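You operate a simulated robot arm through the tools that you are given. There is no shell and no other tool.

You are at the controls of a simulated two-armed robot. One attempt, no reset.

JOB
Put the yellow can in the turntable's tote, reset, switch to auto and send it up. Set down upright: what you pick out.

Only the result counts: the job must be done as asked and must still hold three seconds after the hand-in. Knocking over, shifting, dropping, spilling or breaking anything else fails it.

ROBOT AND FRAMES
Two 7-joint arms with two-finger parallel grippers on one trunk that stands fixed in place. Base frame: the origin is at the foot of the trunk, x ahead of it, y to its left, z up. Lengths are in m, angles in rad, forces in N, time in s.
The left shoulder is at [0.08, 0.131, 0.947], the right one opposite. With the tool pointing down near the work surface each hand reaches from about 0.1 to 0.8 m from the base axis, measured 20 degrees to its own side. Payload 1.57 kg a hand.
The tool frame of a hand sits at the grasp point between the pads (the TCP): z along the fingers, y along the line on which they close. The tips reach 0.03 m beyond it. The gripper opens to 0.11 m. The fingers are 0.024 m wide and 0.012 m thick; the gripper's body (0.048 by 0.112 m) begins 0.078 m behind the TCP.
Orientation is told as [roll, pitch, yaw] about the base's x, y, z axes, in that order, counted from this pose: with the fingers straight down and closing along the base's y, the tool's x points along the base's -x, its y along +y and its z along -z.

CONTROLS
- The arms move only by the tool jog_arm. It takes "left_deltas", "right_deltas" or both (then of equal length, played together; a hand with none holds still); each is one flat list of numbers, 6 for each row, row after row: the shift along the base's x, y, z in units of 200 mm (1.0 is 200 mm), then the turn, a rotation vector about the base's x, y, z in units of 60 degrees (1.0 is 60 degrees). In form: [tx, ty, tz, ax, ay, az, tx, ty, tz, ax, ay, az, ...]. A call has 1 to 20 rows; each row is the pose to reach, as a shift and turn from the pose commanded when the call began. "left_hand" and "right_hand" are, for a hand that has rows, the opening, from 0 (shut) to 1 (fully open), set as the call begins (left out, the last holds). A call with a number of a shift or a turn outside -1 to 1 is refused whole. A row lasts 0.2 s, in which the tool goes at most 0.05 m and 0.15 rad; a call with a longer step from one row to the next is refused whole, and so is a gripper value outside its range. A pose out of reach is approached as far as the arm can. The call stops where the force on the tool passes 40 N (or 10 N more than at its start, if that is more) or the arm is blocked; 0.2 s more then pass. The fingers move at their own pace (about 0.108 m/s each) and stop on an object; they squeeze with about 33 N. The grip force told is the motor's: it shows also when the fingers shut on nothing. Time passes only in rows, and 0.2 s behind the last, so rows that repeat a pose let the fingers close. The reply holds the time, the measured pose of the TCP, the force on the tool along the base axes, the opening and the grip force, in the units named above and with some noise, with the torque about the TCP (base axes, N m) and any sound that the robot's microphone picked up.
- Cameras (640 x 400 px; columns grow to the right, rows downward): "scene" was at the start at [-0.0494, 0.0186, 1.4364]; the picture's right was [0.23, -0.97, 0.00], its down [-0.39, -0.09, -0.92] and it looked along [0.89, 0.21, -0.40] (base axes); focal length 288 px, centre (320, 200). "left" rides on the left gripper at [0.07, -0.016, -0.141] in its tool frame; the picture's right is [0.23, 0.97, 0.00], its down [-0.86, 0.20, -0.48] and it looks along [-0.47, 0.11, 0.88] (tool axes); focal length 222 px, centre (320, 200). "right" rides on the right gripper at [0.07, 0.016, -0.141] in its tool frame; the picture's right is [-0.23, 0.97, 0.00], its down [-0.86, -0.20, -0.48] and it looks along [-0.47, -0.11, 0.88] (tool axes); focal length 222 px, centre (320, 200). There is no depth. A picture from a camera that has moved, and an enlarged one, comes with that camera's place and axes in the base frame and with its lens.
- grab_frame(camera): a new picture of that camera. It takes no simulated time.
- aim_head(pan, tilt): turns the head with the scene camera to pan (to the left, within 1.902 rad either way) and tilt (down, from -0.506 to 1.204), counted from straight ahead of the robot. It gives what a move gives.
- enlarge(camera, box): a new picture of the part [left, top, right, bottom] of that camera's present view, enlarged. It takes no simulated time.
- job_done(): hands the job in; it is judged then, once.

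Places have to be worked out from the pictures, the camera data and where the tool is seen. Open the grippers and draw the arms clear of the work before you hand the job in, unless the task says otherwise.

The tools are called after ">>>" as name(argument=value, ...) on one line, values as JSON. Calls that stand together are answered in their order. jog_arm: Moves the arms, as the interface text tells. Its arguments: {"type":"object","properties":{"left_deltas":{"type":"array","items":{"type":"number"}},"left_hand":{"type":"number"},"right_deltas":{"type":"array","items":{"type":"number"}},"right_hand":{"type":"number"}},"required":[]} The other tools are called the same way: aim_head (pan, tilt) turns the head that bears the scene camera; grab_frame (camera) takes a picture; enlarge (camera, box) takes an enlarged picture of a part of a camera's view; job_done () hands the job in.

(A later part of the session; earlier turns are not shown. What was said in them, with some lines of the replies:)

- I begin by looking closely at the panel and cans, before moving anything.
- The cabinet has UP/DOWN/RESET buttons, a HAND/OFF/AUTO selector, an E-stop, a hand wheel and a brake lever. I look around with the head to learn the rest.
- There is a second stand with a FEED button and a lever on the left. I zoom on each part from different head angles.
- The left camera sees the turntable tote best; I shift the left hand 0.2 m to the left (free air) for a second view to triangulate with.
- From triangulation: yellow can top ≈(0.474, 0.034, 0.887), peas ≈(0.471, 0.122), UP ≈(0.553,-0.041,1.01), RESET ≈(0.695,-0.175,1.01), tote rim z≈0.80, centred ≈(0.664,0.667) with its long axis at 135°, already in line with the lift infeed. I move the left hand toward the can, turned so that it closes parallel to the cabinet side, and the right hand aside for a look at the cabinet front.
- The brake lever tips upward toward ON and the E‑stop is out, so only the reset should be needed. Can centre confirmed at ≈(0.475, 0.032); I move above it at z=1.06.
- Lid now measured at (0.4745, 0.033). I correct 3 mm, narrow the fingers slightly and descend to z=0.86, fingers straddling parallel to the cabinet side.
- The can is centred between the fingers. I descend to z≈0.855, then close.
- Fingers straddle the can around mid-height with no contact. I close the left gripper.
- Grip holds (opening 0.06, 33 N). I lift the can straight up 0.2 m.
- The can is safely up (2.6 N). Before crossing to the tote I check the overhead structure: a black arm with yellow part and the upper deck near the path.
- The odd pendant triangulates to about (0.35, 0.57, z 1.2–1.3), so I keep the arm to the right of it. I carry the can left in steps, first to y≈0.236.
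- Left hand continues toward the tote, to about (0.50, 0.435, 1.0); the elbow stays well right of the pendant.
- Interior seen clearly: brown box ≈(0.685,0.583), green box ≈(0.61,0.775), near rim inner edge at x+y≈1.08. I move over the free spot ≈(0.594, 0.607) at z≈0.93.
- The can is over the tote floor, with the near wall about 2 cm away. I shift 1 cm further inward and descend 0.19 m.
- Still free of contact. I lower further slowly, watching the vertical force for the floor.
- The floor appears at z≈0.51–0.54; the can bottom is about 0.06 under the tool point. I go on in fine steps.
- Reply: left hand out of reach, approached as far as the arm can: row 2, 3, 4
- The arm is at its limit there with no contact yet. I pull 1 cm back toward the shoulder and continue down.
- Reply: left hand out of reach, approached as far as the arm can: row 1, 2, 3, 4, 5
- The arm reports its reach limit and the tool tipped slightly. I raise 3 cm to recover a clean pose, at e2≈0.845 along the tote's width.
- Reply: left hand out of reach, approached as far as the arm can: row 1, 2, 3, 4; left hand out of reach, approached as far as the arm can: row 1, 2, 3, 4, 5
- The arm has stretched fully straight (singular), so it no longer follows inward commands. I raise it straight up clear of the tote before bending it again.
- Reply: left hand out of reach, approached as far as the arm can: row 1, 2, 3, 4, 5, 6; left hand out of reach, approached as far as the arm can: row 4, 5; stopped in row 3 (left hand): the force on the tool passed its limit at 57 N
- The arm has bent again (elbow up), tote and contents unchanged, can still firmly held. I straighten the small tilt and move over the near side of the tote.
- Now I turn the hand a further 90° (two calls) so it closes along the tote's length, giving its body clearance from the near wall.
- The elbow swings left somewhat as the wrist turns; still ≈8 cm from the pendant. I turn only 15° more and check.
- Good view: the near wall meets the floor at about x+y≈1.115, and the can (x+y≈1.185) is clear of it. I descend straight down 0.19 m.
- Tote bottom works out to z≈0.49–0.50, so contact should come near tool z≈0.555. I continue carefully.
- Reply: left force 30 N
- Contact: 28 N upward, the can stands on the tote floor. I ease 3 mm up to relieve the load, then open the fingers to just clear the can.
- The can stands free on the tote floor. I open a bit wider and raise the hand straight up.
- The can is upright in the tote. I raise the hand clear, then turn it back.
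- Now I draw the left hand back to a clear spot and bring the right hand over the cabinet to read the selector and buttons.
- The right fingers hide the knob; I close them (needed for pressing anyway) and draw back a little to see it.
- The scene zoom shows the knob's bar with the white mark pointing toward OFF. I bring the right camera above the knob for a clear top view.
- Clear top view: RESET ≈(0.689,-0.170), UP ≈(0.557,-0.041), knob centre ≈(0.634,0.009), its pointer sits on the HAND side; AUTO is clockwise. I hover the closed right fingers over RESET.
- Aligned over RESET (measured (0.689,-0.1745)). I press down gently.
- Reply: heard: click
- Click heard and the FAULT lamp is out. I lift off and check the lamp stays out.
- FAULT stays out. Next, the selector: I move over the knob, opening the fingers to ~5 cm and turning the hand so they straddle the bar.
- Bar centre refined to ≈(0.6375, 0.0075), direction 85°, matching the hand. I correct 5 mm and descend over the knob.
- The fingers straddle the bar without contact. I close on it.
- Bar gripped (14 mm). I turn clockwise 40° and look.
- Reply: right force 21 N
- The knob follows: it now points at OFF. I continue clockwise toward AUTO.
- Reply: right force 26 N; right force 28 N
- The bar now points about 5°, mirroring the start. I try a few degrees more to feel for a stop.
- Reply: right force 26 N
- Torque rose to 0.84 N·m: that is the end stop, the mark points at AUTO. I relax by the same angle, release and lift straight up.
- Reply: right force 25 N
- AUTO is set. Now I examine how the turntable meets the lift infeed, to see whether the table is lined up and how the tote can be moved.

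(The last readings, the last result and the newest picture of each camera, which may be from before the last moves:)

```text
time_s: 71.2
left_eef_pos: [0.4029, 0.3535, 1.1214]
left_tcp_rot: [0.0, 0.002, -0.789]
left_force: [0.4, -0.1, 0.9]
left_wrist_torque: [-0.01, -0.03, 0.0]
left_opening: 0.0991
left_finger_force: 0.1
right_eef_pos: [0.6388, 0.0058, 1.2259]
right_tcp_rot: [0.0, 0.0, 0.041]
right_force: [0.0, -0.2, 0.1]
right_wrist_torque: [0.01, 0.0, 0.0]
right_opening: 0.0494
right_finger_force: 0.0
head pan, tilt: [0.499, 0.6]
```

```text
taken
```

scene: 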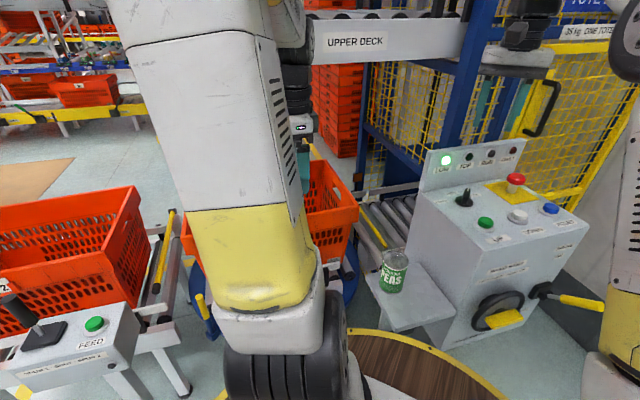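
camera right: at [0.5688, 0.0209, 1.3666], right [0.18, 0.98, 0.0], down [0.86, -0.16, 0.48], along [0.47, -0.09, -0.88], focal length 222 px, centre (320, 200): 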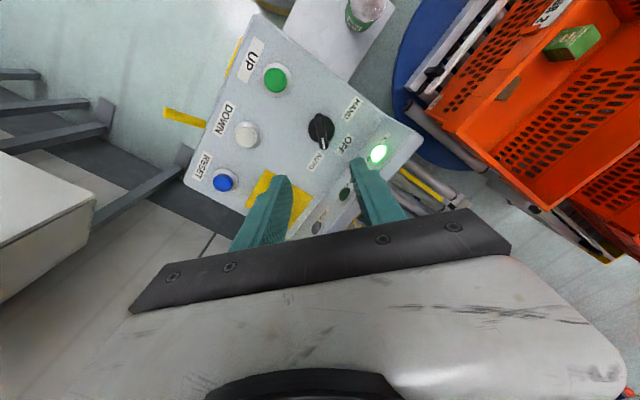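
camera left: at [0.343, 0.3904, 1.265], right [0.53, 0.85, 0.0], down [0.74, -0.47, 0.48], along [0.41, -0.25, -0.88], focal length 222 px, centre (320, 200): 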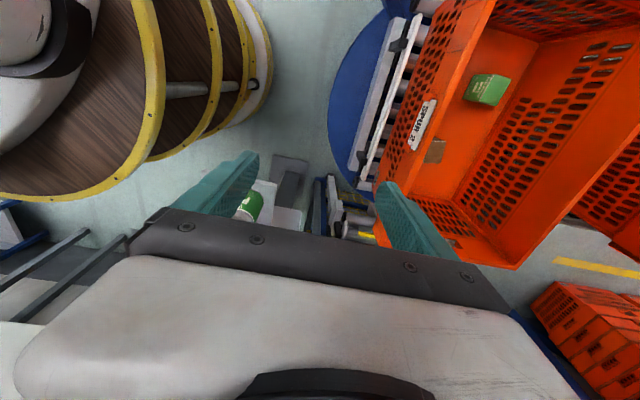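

The turntable rollers and the infeed rollers are in line (both at 45°), the lift is at LOW. I hover the closed right fingers over UP and verify alignment.

>>> jog_arm(right_deltas=[-0.1, -0.06, -0.05, 0, 0, 0, -0.2, -0.12, -0.2, 0, 0, 0, -0.3, -0.18, -0.35, 0, 0, 0, -0.405, -0.235, -0.53, 0, 0, 0, -0.405, -0.235, -0.53, 0, 0, 0], right_hand=0.0)

>>> aim_head(pan=0.35, tilt=0.45)

>>> grab_frame(camera="right")

>>> grab_frame(camera="scene")

```text
time_s: 72.4
left_eef_pos: [0.4032, 0.3532, 1.1221]
left_tcp_rot: [0.0, 0.002, -0.788]
left_force: [0.3, -0.1, -0.2]
left_wrist_torque: [0.02, -0.02, -0.02]
left_opening: 0.0989
left_finger_force: 0.1
right_eef_pos: [0.559, -0.0398, 1.1165]
right_tcp_rot: [0.0, -0.001, 0.041]
right_force: [0.5, 0.1, 0.2]
right_wrist_torque: [0.03, -0.01, 0.01]
right_opening: 0.0
right_finger_force: 21.2
head pan, tilt: [0.499, 0.6]
```

```text
time_s: 73.1
left_eef_pos: [0.4029, 0.3532, 1.1217]
left_tcp_rot: [-0.001, 0.0, -0.789]
left_force: [-0.2, -0.3, -1.0]
left_wrist_torque: [0.0, -0.02, 0.0]
left_opening: 0.0989
left_finger_force: 0.0
right_eef_pos: [0.5575, -0.0392, 1.1169]
right_tcp_rot: [-0.001, 0.001, 0.042]
right_force: [-0.4, 0.3, 1.1]
right_wrist_torque: [-0.01, 0.0, 0.02]
right_opening: 0.0
right_finger_force: 21.3
head pan, tilt: [0.351, 0.45]
```

```text
taken
camera right: at [0.487, -0.0244, 1.2577], right [0.19, 0.98, 0.0], down [0.86, -0.16, 0.48], along [0.47, -0.09, -0.88], focal length 222 px, centre (320, 200)
```

right: 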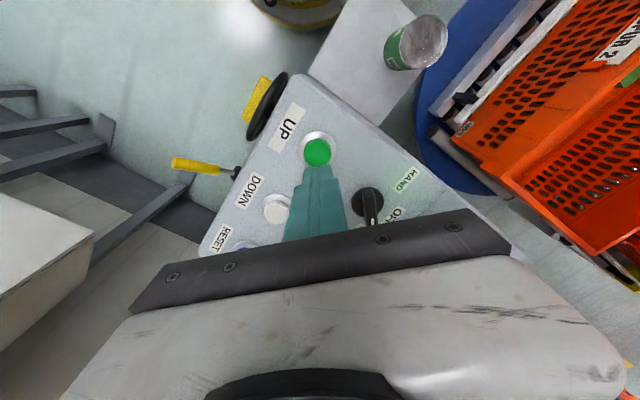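

```text
taken
```

scene: 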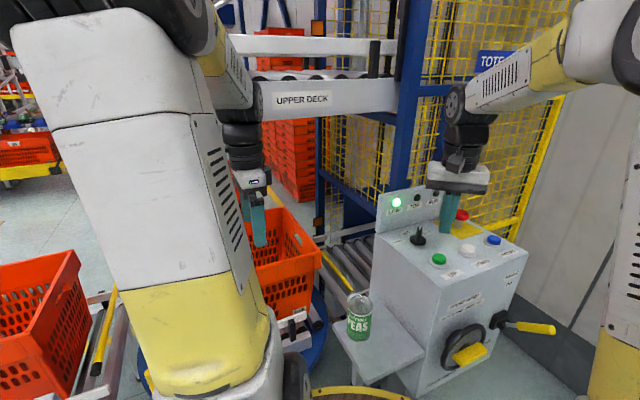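

UP is centred under the fingertips exactly as RESET was. I press it.

>>> jog_arm(right_deltas=[0, 0, -0.13, 0, 0, 0, 0, 0, -0.26, 0, 0, 0, 0, 0, -0.29, 0, 0, 0, 0, 0, -0.32, 0, 0, 0, 0, 0, -0.35, 0, 0, 0, 0, 0, -0.38, 0, 0, 0])

>>> grab_frame(camera="scene")

```text
time_s: 74.5
left_eef_pos: [0.4039, 0.3531, 1.1212]
left_tcp_rot: [-0.001, 0.002, -0.787]
left_force: [-0.4, 0.0, -0.2]
left_wrist_torque: [-0.02, -0.02, -0.02]
left_opening: 0.0992
left_finger_force: 0.0
right_eef_pos: [0.5576, -0.0392, 1.0433]
right_tcp_rot: [0.0, 0.001, 0.042]
right_force: [-2.8, 0.6, 6.2]
right_wrist_torque: [0.03, 0.1, -0.01]
right_opening: 0.0
right_finger_force: 21.5
head pan, tilt: [0.351, 0.45]
heard: click
```

```text
taken
```

scene: 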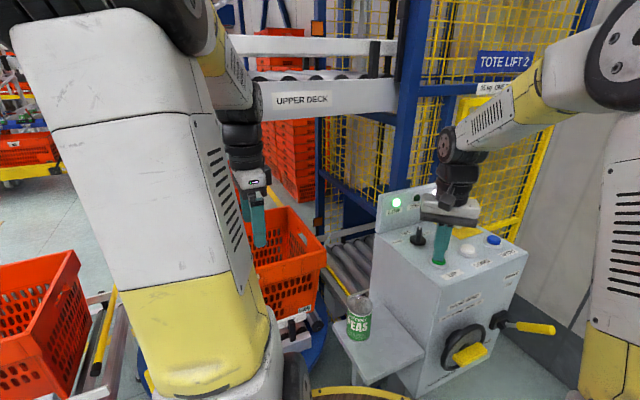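

Click heard, and the tote seems to be starting to move. I lift off the button and watch.

>>> jog_arm(right_deltas=[0, 0, 0.1, 0, 0, 0, 0, 0, 0.25, 0, 0, 0, 0, 0, 0.4, 0, 0, 0])

>>> grab_frame(camera="scene")

>>> grab_frame(camera="left")

```text
time_s: 75.3
left_eef_pos: [0.4039, 0.3527, 1.1204]
left_tcp_rot: [0.001, 0.002, -0.789]
left_force: [0.3, -0.8, 0.3]
left_wrist_torque: [0.02, -0.01, 0.02]
left_opening: 0.099
left_finger_force: 0.0
right_eef_pos: [0.5576, -0.0396, 1.1214]
right_tcp_rot: [-0.001, 0.002, 0.043]
right_force: [0.2, 0.2, 0.3]
right_wrist_torque: [0.01, 0.0, 0.02]
right_opening: 0.0
right_finger_force: 22.0
head pan, tilt: [0.351, 0.45]
```

```text
taken
```

scene: 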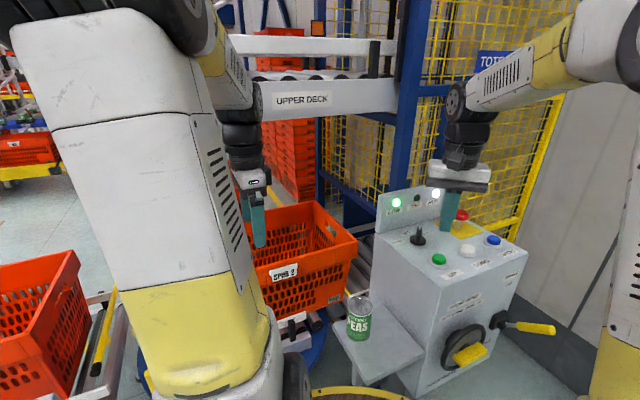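

```text
taken
camera left: at [0.343, 0.3904, 1.265], right [0.53, 0.85, 0.0], down [0.74, -0.47, 0.48], along [0.41, -0.25, -0.88], focal length 222 px, centre (320, 200)
```

left: 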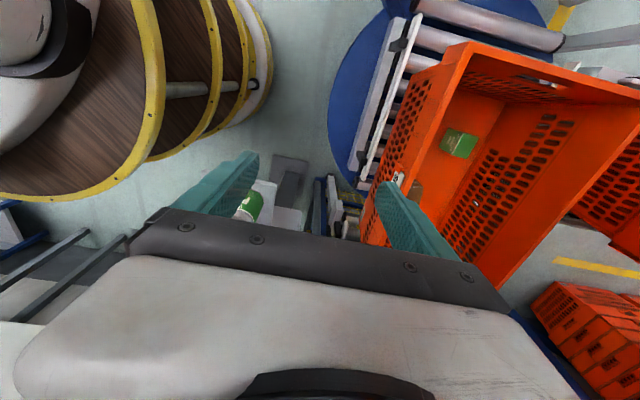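

The RUN lamp is on and the tote is rolling into the lift under power. I withdraw the right hand and keep watching.

>>> jog_arm(right_deltas=[0, 0, 0.2, 0, 0, 0, -0.1, -0.1, 0.4, 0, 0, 0, -0.25, -0.25, 0.6, 0, 0, 0, -0.4, -0.45, 0.7, 0, 0, 0, -0.5, -0.65, 0.75, 0, 0, 0])

>>> grab_frame(camera="scene")

>>> grab_frame(camera="left")

```text
refused: row 3 steps farther than a row can; nothing moved
```

```text
taken
```

scene: 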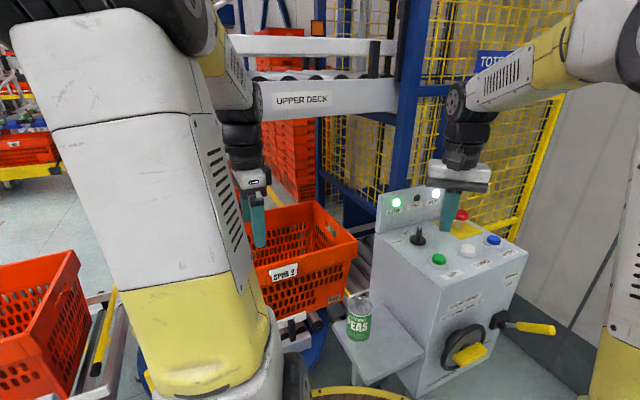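

```text
taken
camera left: at [0.343, 0.3904, 1.265], right [0.53, 0.85, 0.0], down [0.74, -0.47, 0.48], along [0.41, -0.25, -0.88], focal length 222 px, centre (320, 200)
```

left: 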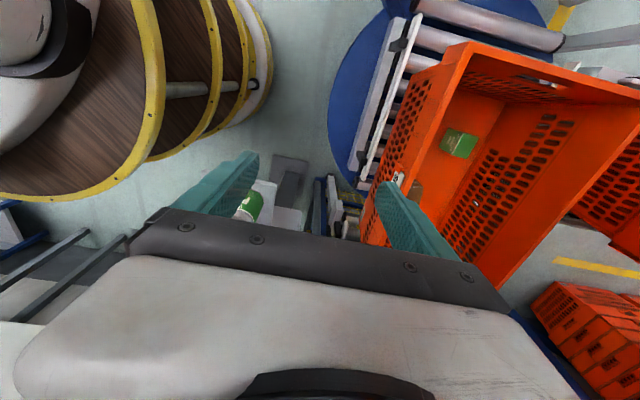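

One row was too long; I repeat the retreat with shorter steps.

>>> jog_arm(right_deltas=[0, 0, 0.2, 0, 0, 0, -0.08, -0.08, 0.38, 0, 0, 0, -0.2, -0.2, 0.5, 0, 0, 0, -0.32, -0.36, 0.6, 0, 0, 0, -0.44, -0.52, 0.7, 0, 0, 0, -0.5, -0.65, 0.75, 0, 0, 0])

>>> grab_frame(camera="scene")

>>> grab_frame(camera="left")

```text
time_s: 76.7
left_eef_pos: [0.4039, 0.3529, 1.1221]
left_tcp_rot: [0.001, 0.003, -0.787]
left_force: [0.7, 0.0, -0.3]
left_wrist_torque: [0.01, -0.01, -0.01]
left_opening: 0.0994
left_finger_force: 0.0
right_eef_pos: [0.4574, -0.1688, 1.2712]
right_tcp_rot: [-0.001, 0.0, 0.042]
right_force: [0.5, 0.7, -1.0]
right_wrist_torque: [0.03, 0.01, 0.0]
right_opening: 0.0
right_finger_force: 21.6
head pan, tilt: [0.351, 0.45]
```

```text
taken
```

scene: 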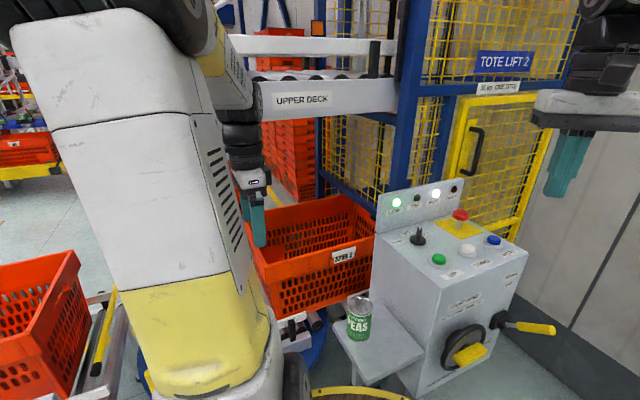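

```text
taken
camera left: at [0.3429, 0.3905, 1.265], right [0.53, 0.85, 0.0], down [0.74, -0.47, 0.48], along [0.41, -0.25, -0.88], focal length 222 px, centre (320, 200)
```

left: 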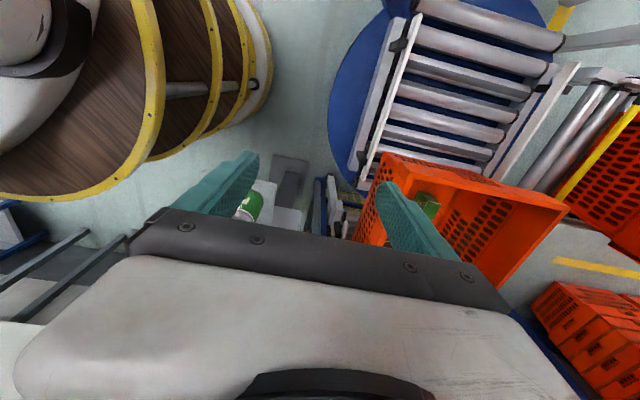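

The tote keeps rolling in. I wait with the arms still and open the right gripper.

>>> jog_arm(right_deltas=[0, 0, 0, 0, 0, 0, 0, 0, 0, 0, 0, 0, 0, 0, 0, 0, 0, 0, 0, 0, 0, 0, 0, 0, 0, 0, 0, 0, 0, 0, 0, 0, 0, 0, 0, 0, 0, 0, 0, 0, 0, 0, 0, 0, 0, 0, 0, 0, 0, 0, 0, 0, 0, 0, 0, 0, 0, 0, 0, 0], right_hand=1.0)

>>> grab_frame(camera="scene")

>>> grab_frame(camera="left")

```text
time_s: 78.9
left_eef_pos: [0.402, 0.3532, 1.1235]
left_tcp_rot: [0.0, 0.004, -0.79]
left_force: [0.6, -0.7, -0.3]
left_wrist_torque: [-0.02, 0.02, 0.0]
left_opening: 0.099
left_finger_force: 0.2
right_eef_pos: [0.4577, -0.1683, 1.2697]
right_tcp_rot: [0.001, 0.001, 0.04]
right_force: [0.7, -0.4, 0.4]
right_wrist_torque: [0.03, 0.0, 0.0]
right_opening: 0.1099
right_finger_force: 0.2
head pan, tilt: [0.351, 0.45]
```

```text
taken
```

scene: 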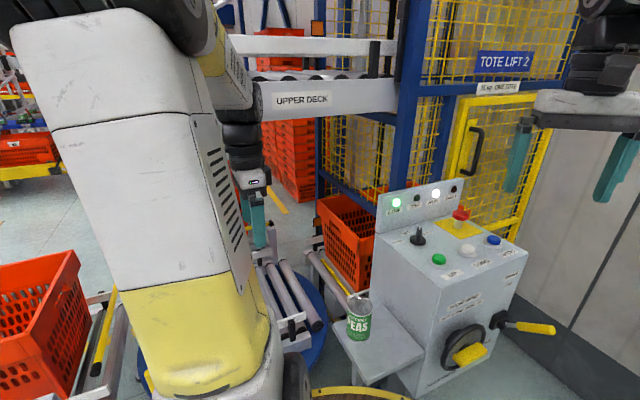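

```text
taken
camera left: at [0.3428, 0.3903, 1.265], right [0.53, 0.85, 0.0], down [0.74, -0.47, 0.48], along [0.41, -0.25, -0.88], focal length 222 px, centre (320, 200)
```

left: 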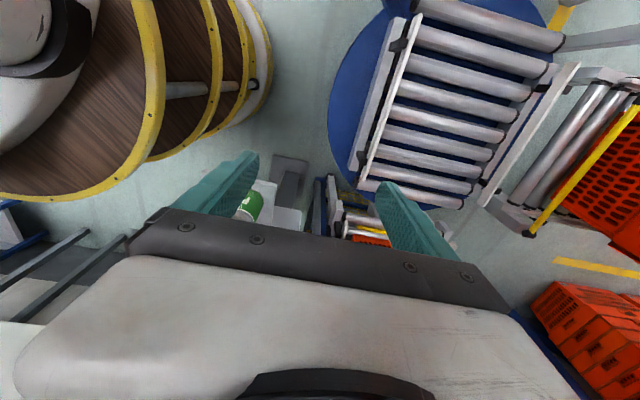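

The tote is in the lift now; RUN still lit. I keep waiting and watch the lamps.

>>> jog_arm(right_deltas=[0, 0, 0, 0, 0, 0, 0, 0, 0, 0, 0, 0, 0, 0, 0, 0, 0, 0, 0, 0, 0, 0, 0, 0, 0, 0, 0, 0, 0, 0, 0, 0, 0, 0, 0, 0, 0, 0, 0, 0, 0, 0, 0, 0, 0, 0, 0, 0, 0, 0, 0, 0, 0, 0, 0, 0, 0, 0, 0, 0, 0, 0, 0, 0, 0, 0, 0, 0, 0, 0, 0, 0, 0, 0, 0, 0, 0, 0, 0, 0, 0, 0, 0, 0, 0, 0, 0, 0, 0, 0])

>>> grab_frame(camera="scene")

>>> enlarge(camera="scene", box=[300, 0, 540, 240])

```text
time_s: 82.1
left_eef_pos: [0.4034, 0.3536, 1.1207]
left_tcp_rot: [-0.001, 0.001, -0.789]
left_force: [0.4, 0.0, -0.3]
left_wrist_torque: [-0.03, 0.01, 0.01]
left_opening: 0.0987
left_finger_force: 0.0
right_eef_pos: [0.4572, -0.168, 1.2708]
right_tcp_rot: [-0.001, -0.002, 0.042]
right_force: [0.7, 0.0, 0.3]
right_wrist_torque: [0.01, 0.0, 0.0]
right_opening: 0.1103
right_finger_force: 0.0
head pan, tilt: [0.351, 0.45]
```

```text
taken
```

scene: 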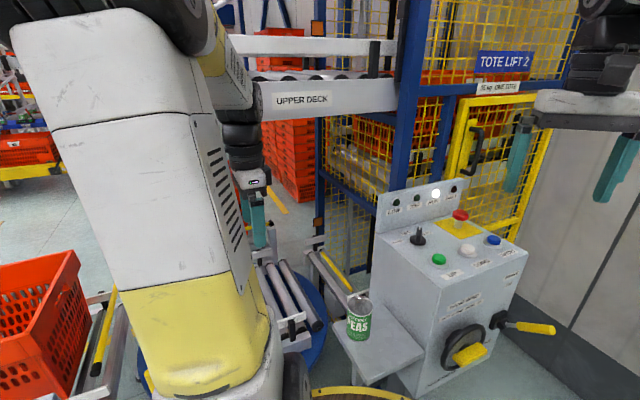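

```text
1.67 times, centred on (420, 120) of scene
camera zoom: at [-0.053, 0.0286, 1.4329], right [0.34, -0.94, 0.0], down [-0.41, -0.15, -0.9], along [0.85, 0.31, -0.44], focal length 480 px, centre (153, 333)
```

zoom: 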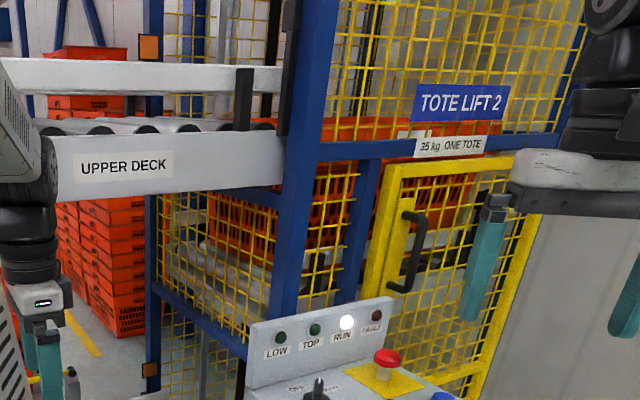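

The lift is rising with the tote. I draw the left hand farther back from the deck line while waiting.

>>> jog_arm(left_deltas=[0, -0.15, 0.1, 0, 0, 0, 0, -0.3, 0.2, 0, 0, 0, 0, -0.45, 0.3, 0, 0, 0, 0, -0.6, 0.4, 0, 0, 0, 0, -0.75, 0.5, 0, 0, 0, 0, -0.75, 0.5, 0, 0, 0, 0, -0.75, 0.5, 0, 0, 0, 0, -0.75, 0.5, 0, 0, 0, 0, -0.75, 0.5, 0, 0, 0, 0, -0.75, 0.5, 0, 0, 0], left_hand=1.0)

>>> aim_head(pan=0.45, tilt=0.2)

>>> grab_frame(camera="scene")

```text
time_s: 84.3
left_eef_pos: [0.4046, 0.2022, 1.2217]
left_tcp_rot: [0.0, 0.001, -0.789]
left_force: [0.1, 0.3, -0.2]
left_wrist_torque: [0.0, 0.01, -0.01]
left_opening: 0.11
left_finger_force: 0.2
right_eef_pos: [0.457, -0.17, 1.2707]
right_tcp_rot: [-0.001, 0.002, 0.041]
right_force: [-0.9, 0.1, 0.3]
right_wrist_torque: [0.02, -0.02, -0.02]
right_opening: 0.1102
right_finger_force: 0.1
head pan, tilt: [0.351, 0.45]
```

```text
time_s: 85.1
left_eef_pos: [0.4042, 0.2021, 1.2217]
left_tcp_rot: [-0.001, 0.004, -0.789]
left_force: [-0.1, 0.3, -0.4]
left_wrist_torque: [0.01, -0.02, -0.02]
left_opening: 0.11
left_finger_force: 0.1
right_eef_pos: [0.4575, -0.1685, 1.2703]
right_tcp_rot: [0.0, 0.0, 0.041]
right_force: [-0.6, 0.5, 0.6]
right_wrist_torque: [0.0, 0.01, 0.03]
right_opening: 0.1101
right_finger_force: 0.1
head pan, tilt: [0.45, 0.201]
```

```text
taken
```

scene: 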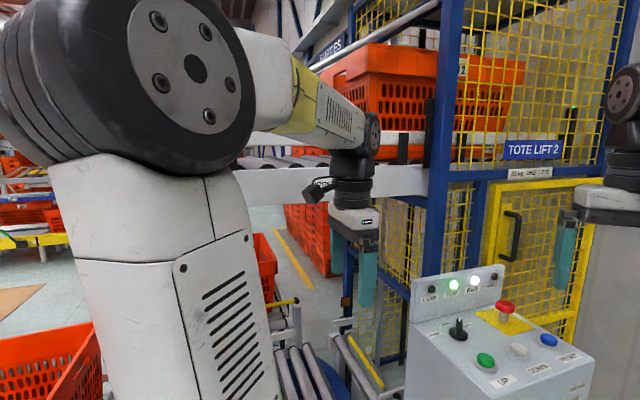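

TOP is lit and the tote is rolling out onto the upper deck, clear of my arm. I wait for it to finish.

>>> jog_arm(right_deltas=[0, 0, 0, 0, 0, 0, 0, 0, 0, 0, 0, 0, 0, 0, 0, 0, 0, 0, 0, 0, 0, 0, 0, 0, 0, 0, 0, 0, 0, 0, 0, 0, 0, 0, 0, 0, 0, 0, 0, 0, 0, 0, 0, 0, 0, 0, 0, 0, 0, 0, 0, 0, 0, 0, 0, 0, 0, 0, 0, 0, 0, 0, 0, 0, 0, 0, 0, 0, 0, 0, 0, 0])

>>> grab_frame(camera="scene")

>>> jog_arm(right_deltas=[0, 0, 0, 0, 0, 0, 0, 0, 0, 0, 0, 0, 0, 0, 0, 0, 0, 0, 0, 0, 0, 0, 0, 0, 0, 0, 0, 0, 0, 0, 0, 0, 0, 0, 0, 0, 0, 0, 0, 0, 0, 0, 0, 0, 0, 0, 0, 0, 0, 0, 0, 0, 0, 0, 0, 0, 0, 0, 0, 0, 0, 0, 0, 0, 0, 0, 0, 0, 0, 0, 0, 0])

>>> grab_frame(camera="scene")

```text
time_s: 87.7
left_eef_pos: [0.405, 0.202, 1.2228]
left_tcp_rot: [0.001, 0.003, -0.788]
left_force: [-0.7, 0.3, -1.5]
left_wrist_torque: [-0.01, 0.02, 0.01]
left_opening: 0.1101
left_finger_force: 0.0
right_eef_pos: [0.4565, -0.169, 1.2702]
right_tcp_rot: [0.0, 0.001, 0.042]
right_force: [-0.8, 0.4, 0.3]
right_wrist_torque: [0.04, -0.01, 0.0]
right_opening: 0.1102
right_finger_force: 0.1
head pan, tilt: [0.45, 0.201]
```

```text
taken
```

scene: 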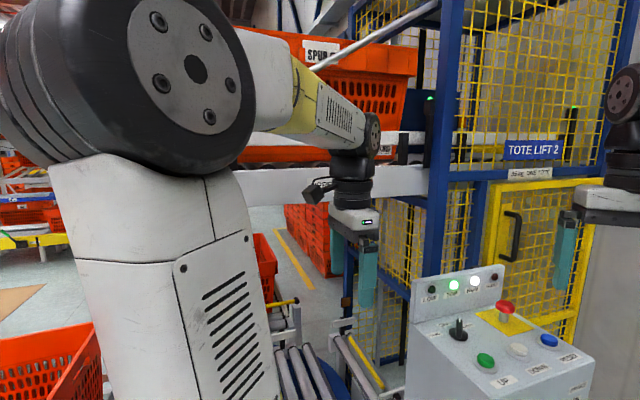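

```text
time_s: 90.3
left_eef_pos: [0.4044, 0.2023, 1.2223]
left_tcp_rot: [0.0, 0.001, -0.788]
left_force: [0.0, 0.5, 0.6]
left_wrist_torque: [-0.01, -0.04, -0.01]
left_opening: 0.1101
left_finger_force: 0.1
right_eef_pos: [0.4575, -0.1689, 1.2705]
right_tcp_rot: [0.001, 0.0, 0.041]
right_force: [-0.6, 0.9, -0.4]
right_wrist_torque: [0.01, -0.02, -0.05]
right_opening: 0.1101
right_finger_force: 0.1
head pan, tilt: [0.45, 0.201]
```

```text
taken
```

scene: 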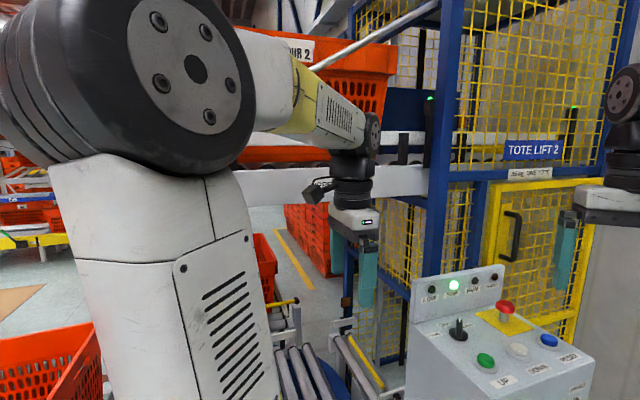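

RUN is out, TOP is lit, and the tote rests on the upper deck. I take a closer look at it and the lamps before handing in.

>>> enlarge(camera="scene", box=[240, 20, 420, 170])

>>> enlarge(camera="scene", box=[400, 250, 600, 400])

>>> grab_frame(camera="left")

>>> grab_frame(camera="right")

```text
2.67 times, centred on (330, 95) of scene
camera zoom: at [-0.0554, 0.0375, 1.4561], right [0.44, -0.9, 0.0], down [-0.18, -0.09, -0.98], along [0.88, 0.43, -0.2], focal length 769 px, centre (293, 480)
```

zoom: 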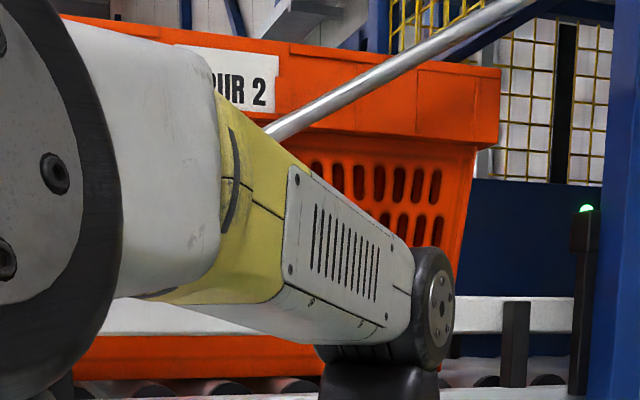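

```text
2.67 times, centred on (500, 325) of scene
camera zoom: at [-0.0554, 0.0375, 1.4561], right [0.44, -0.9, 0.0], down [-0.18, -0.09, -0.98], along [0.88, 0.43, -0.2], focal length 769 px, centre (-160, -133)
```

zoom: 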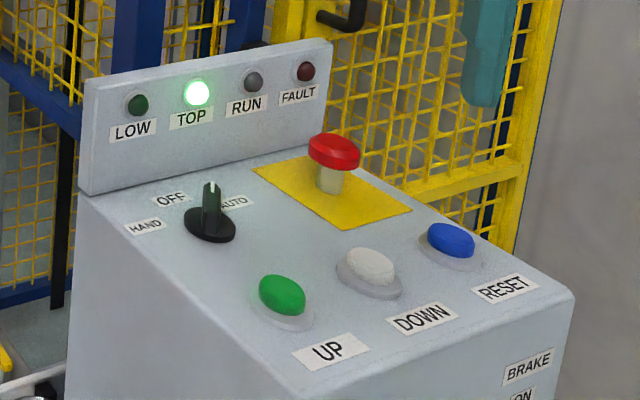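

```text
taken
camera left: at [0.3438, 0.2399, 1.3652], right [0.53, 0.85, 0.0], down [0.74, -0.47, 0.48], along [0.41, -0.25, -0.88], focal length 222 px, centre (320, 200)
```

left: 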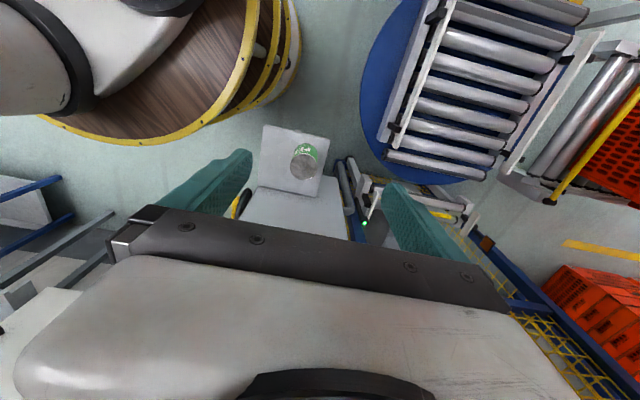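

```text
taken
camera right: at [0.3873, -0.1544, 1.4113], right [0.19, 0.98, 0.0], down [0.86, -0.16, 0.48], along [0.47, -0.09, -0.88], focal length 222 px, centre (320, 200)
```

right: 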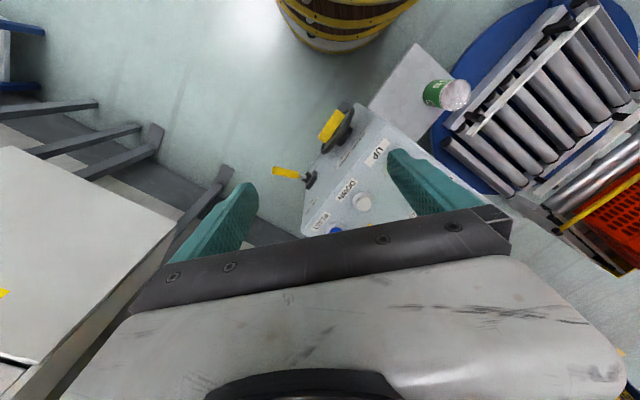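

The tote stands on the upper deck. TOP is lit, RUN and FAULT are out, and the selector is on AUTO. The peas can hasn't moved, both grippers are open and the arms are clear. I can't see into the tote up there, but the can was upright when the tote left. I hand the job in.

>>> job_done()

```text
The job is handed in.
```

I put the yellow can upright in the turntable's tote, reset the lift, switched it to AUTO and sent the tote up. It is now on the upper deck.

- **Can:** it stood upright on the tote floor when I let go. I couldn't see inside the tote once it was on the upper deck, so I haven't confirmed it stayed upright during the ride.
- **Lift:** after I pressed RESET, the FAULT lamp went out and stayed out. I pressed UP, and the tote rolled into the lift and out onto the upper deck by itself. At the end, TOP was lit and RUN was out.
- **Surroundings:** the peas can is still standing on the shelf. The apple juice carton and brown box were still in place in the tote when I last saw inside it, just after setting down the can. The brake lever, hand wheel, emergency stop and feed controls were not touched.
- **Arm snag:** while lowering the can, the left arm reached its limit and stretched out straight. When I pulled it back, it moved abruptly and passed its force limit at 57 N. The can stayed in the grip and nothing around it looked disturbed.

Both grippers are open and the arms are clear of the work.
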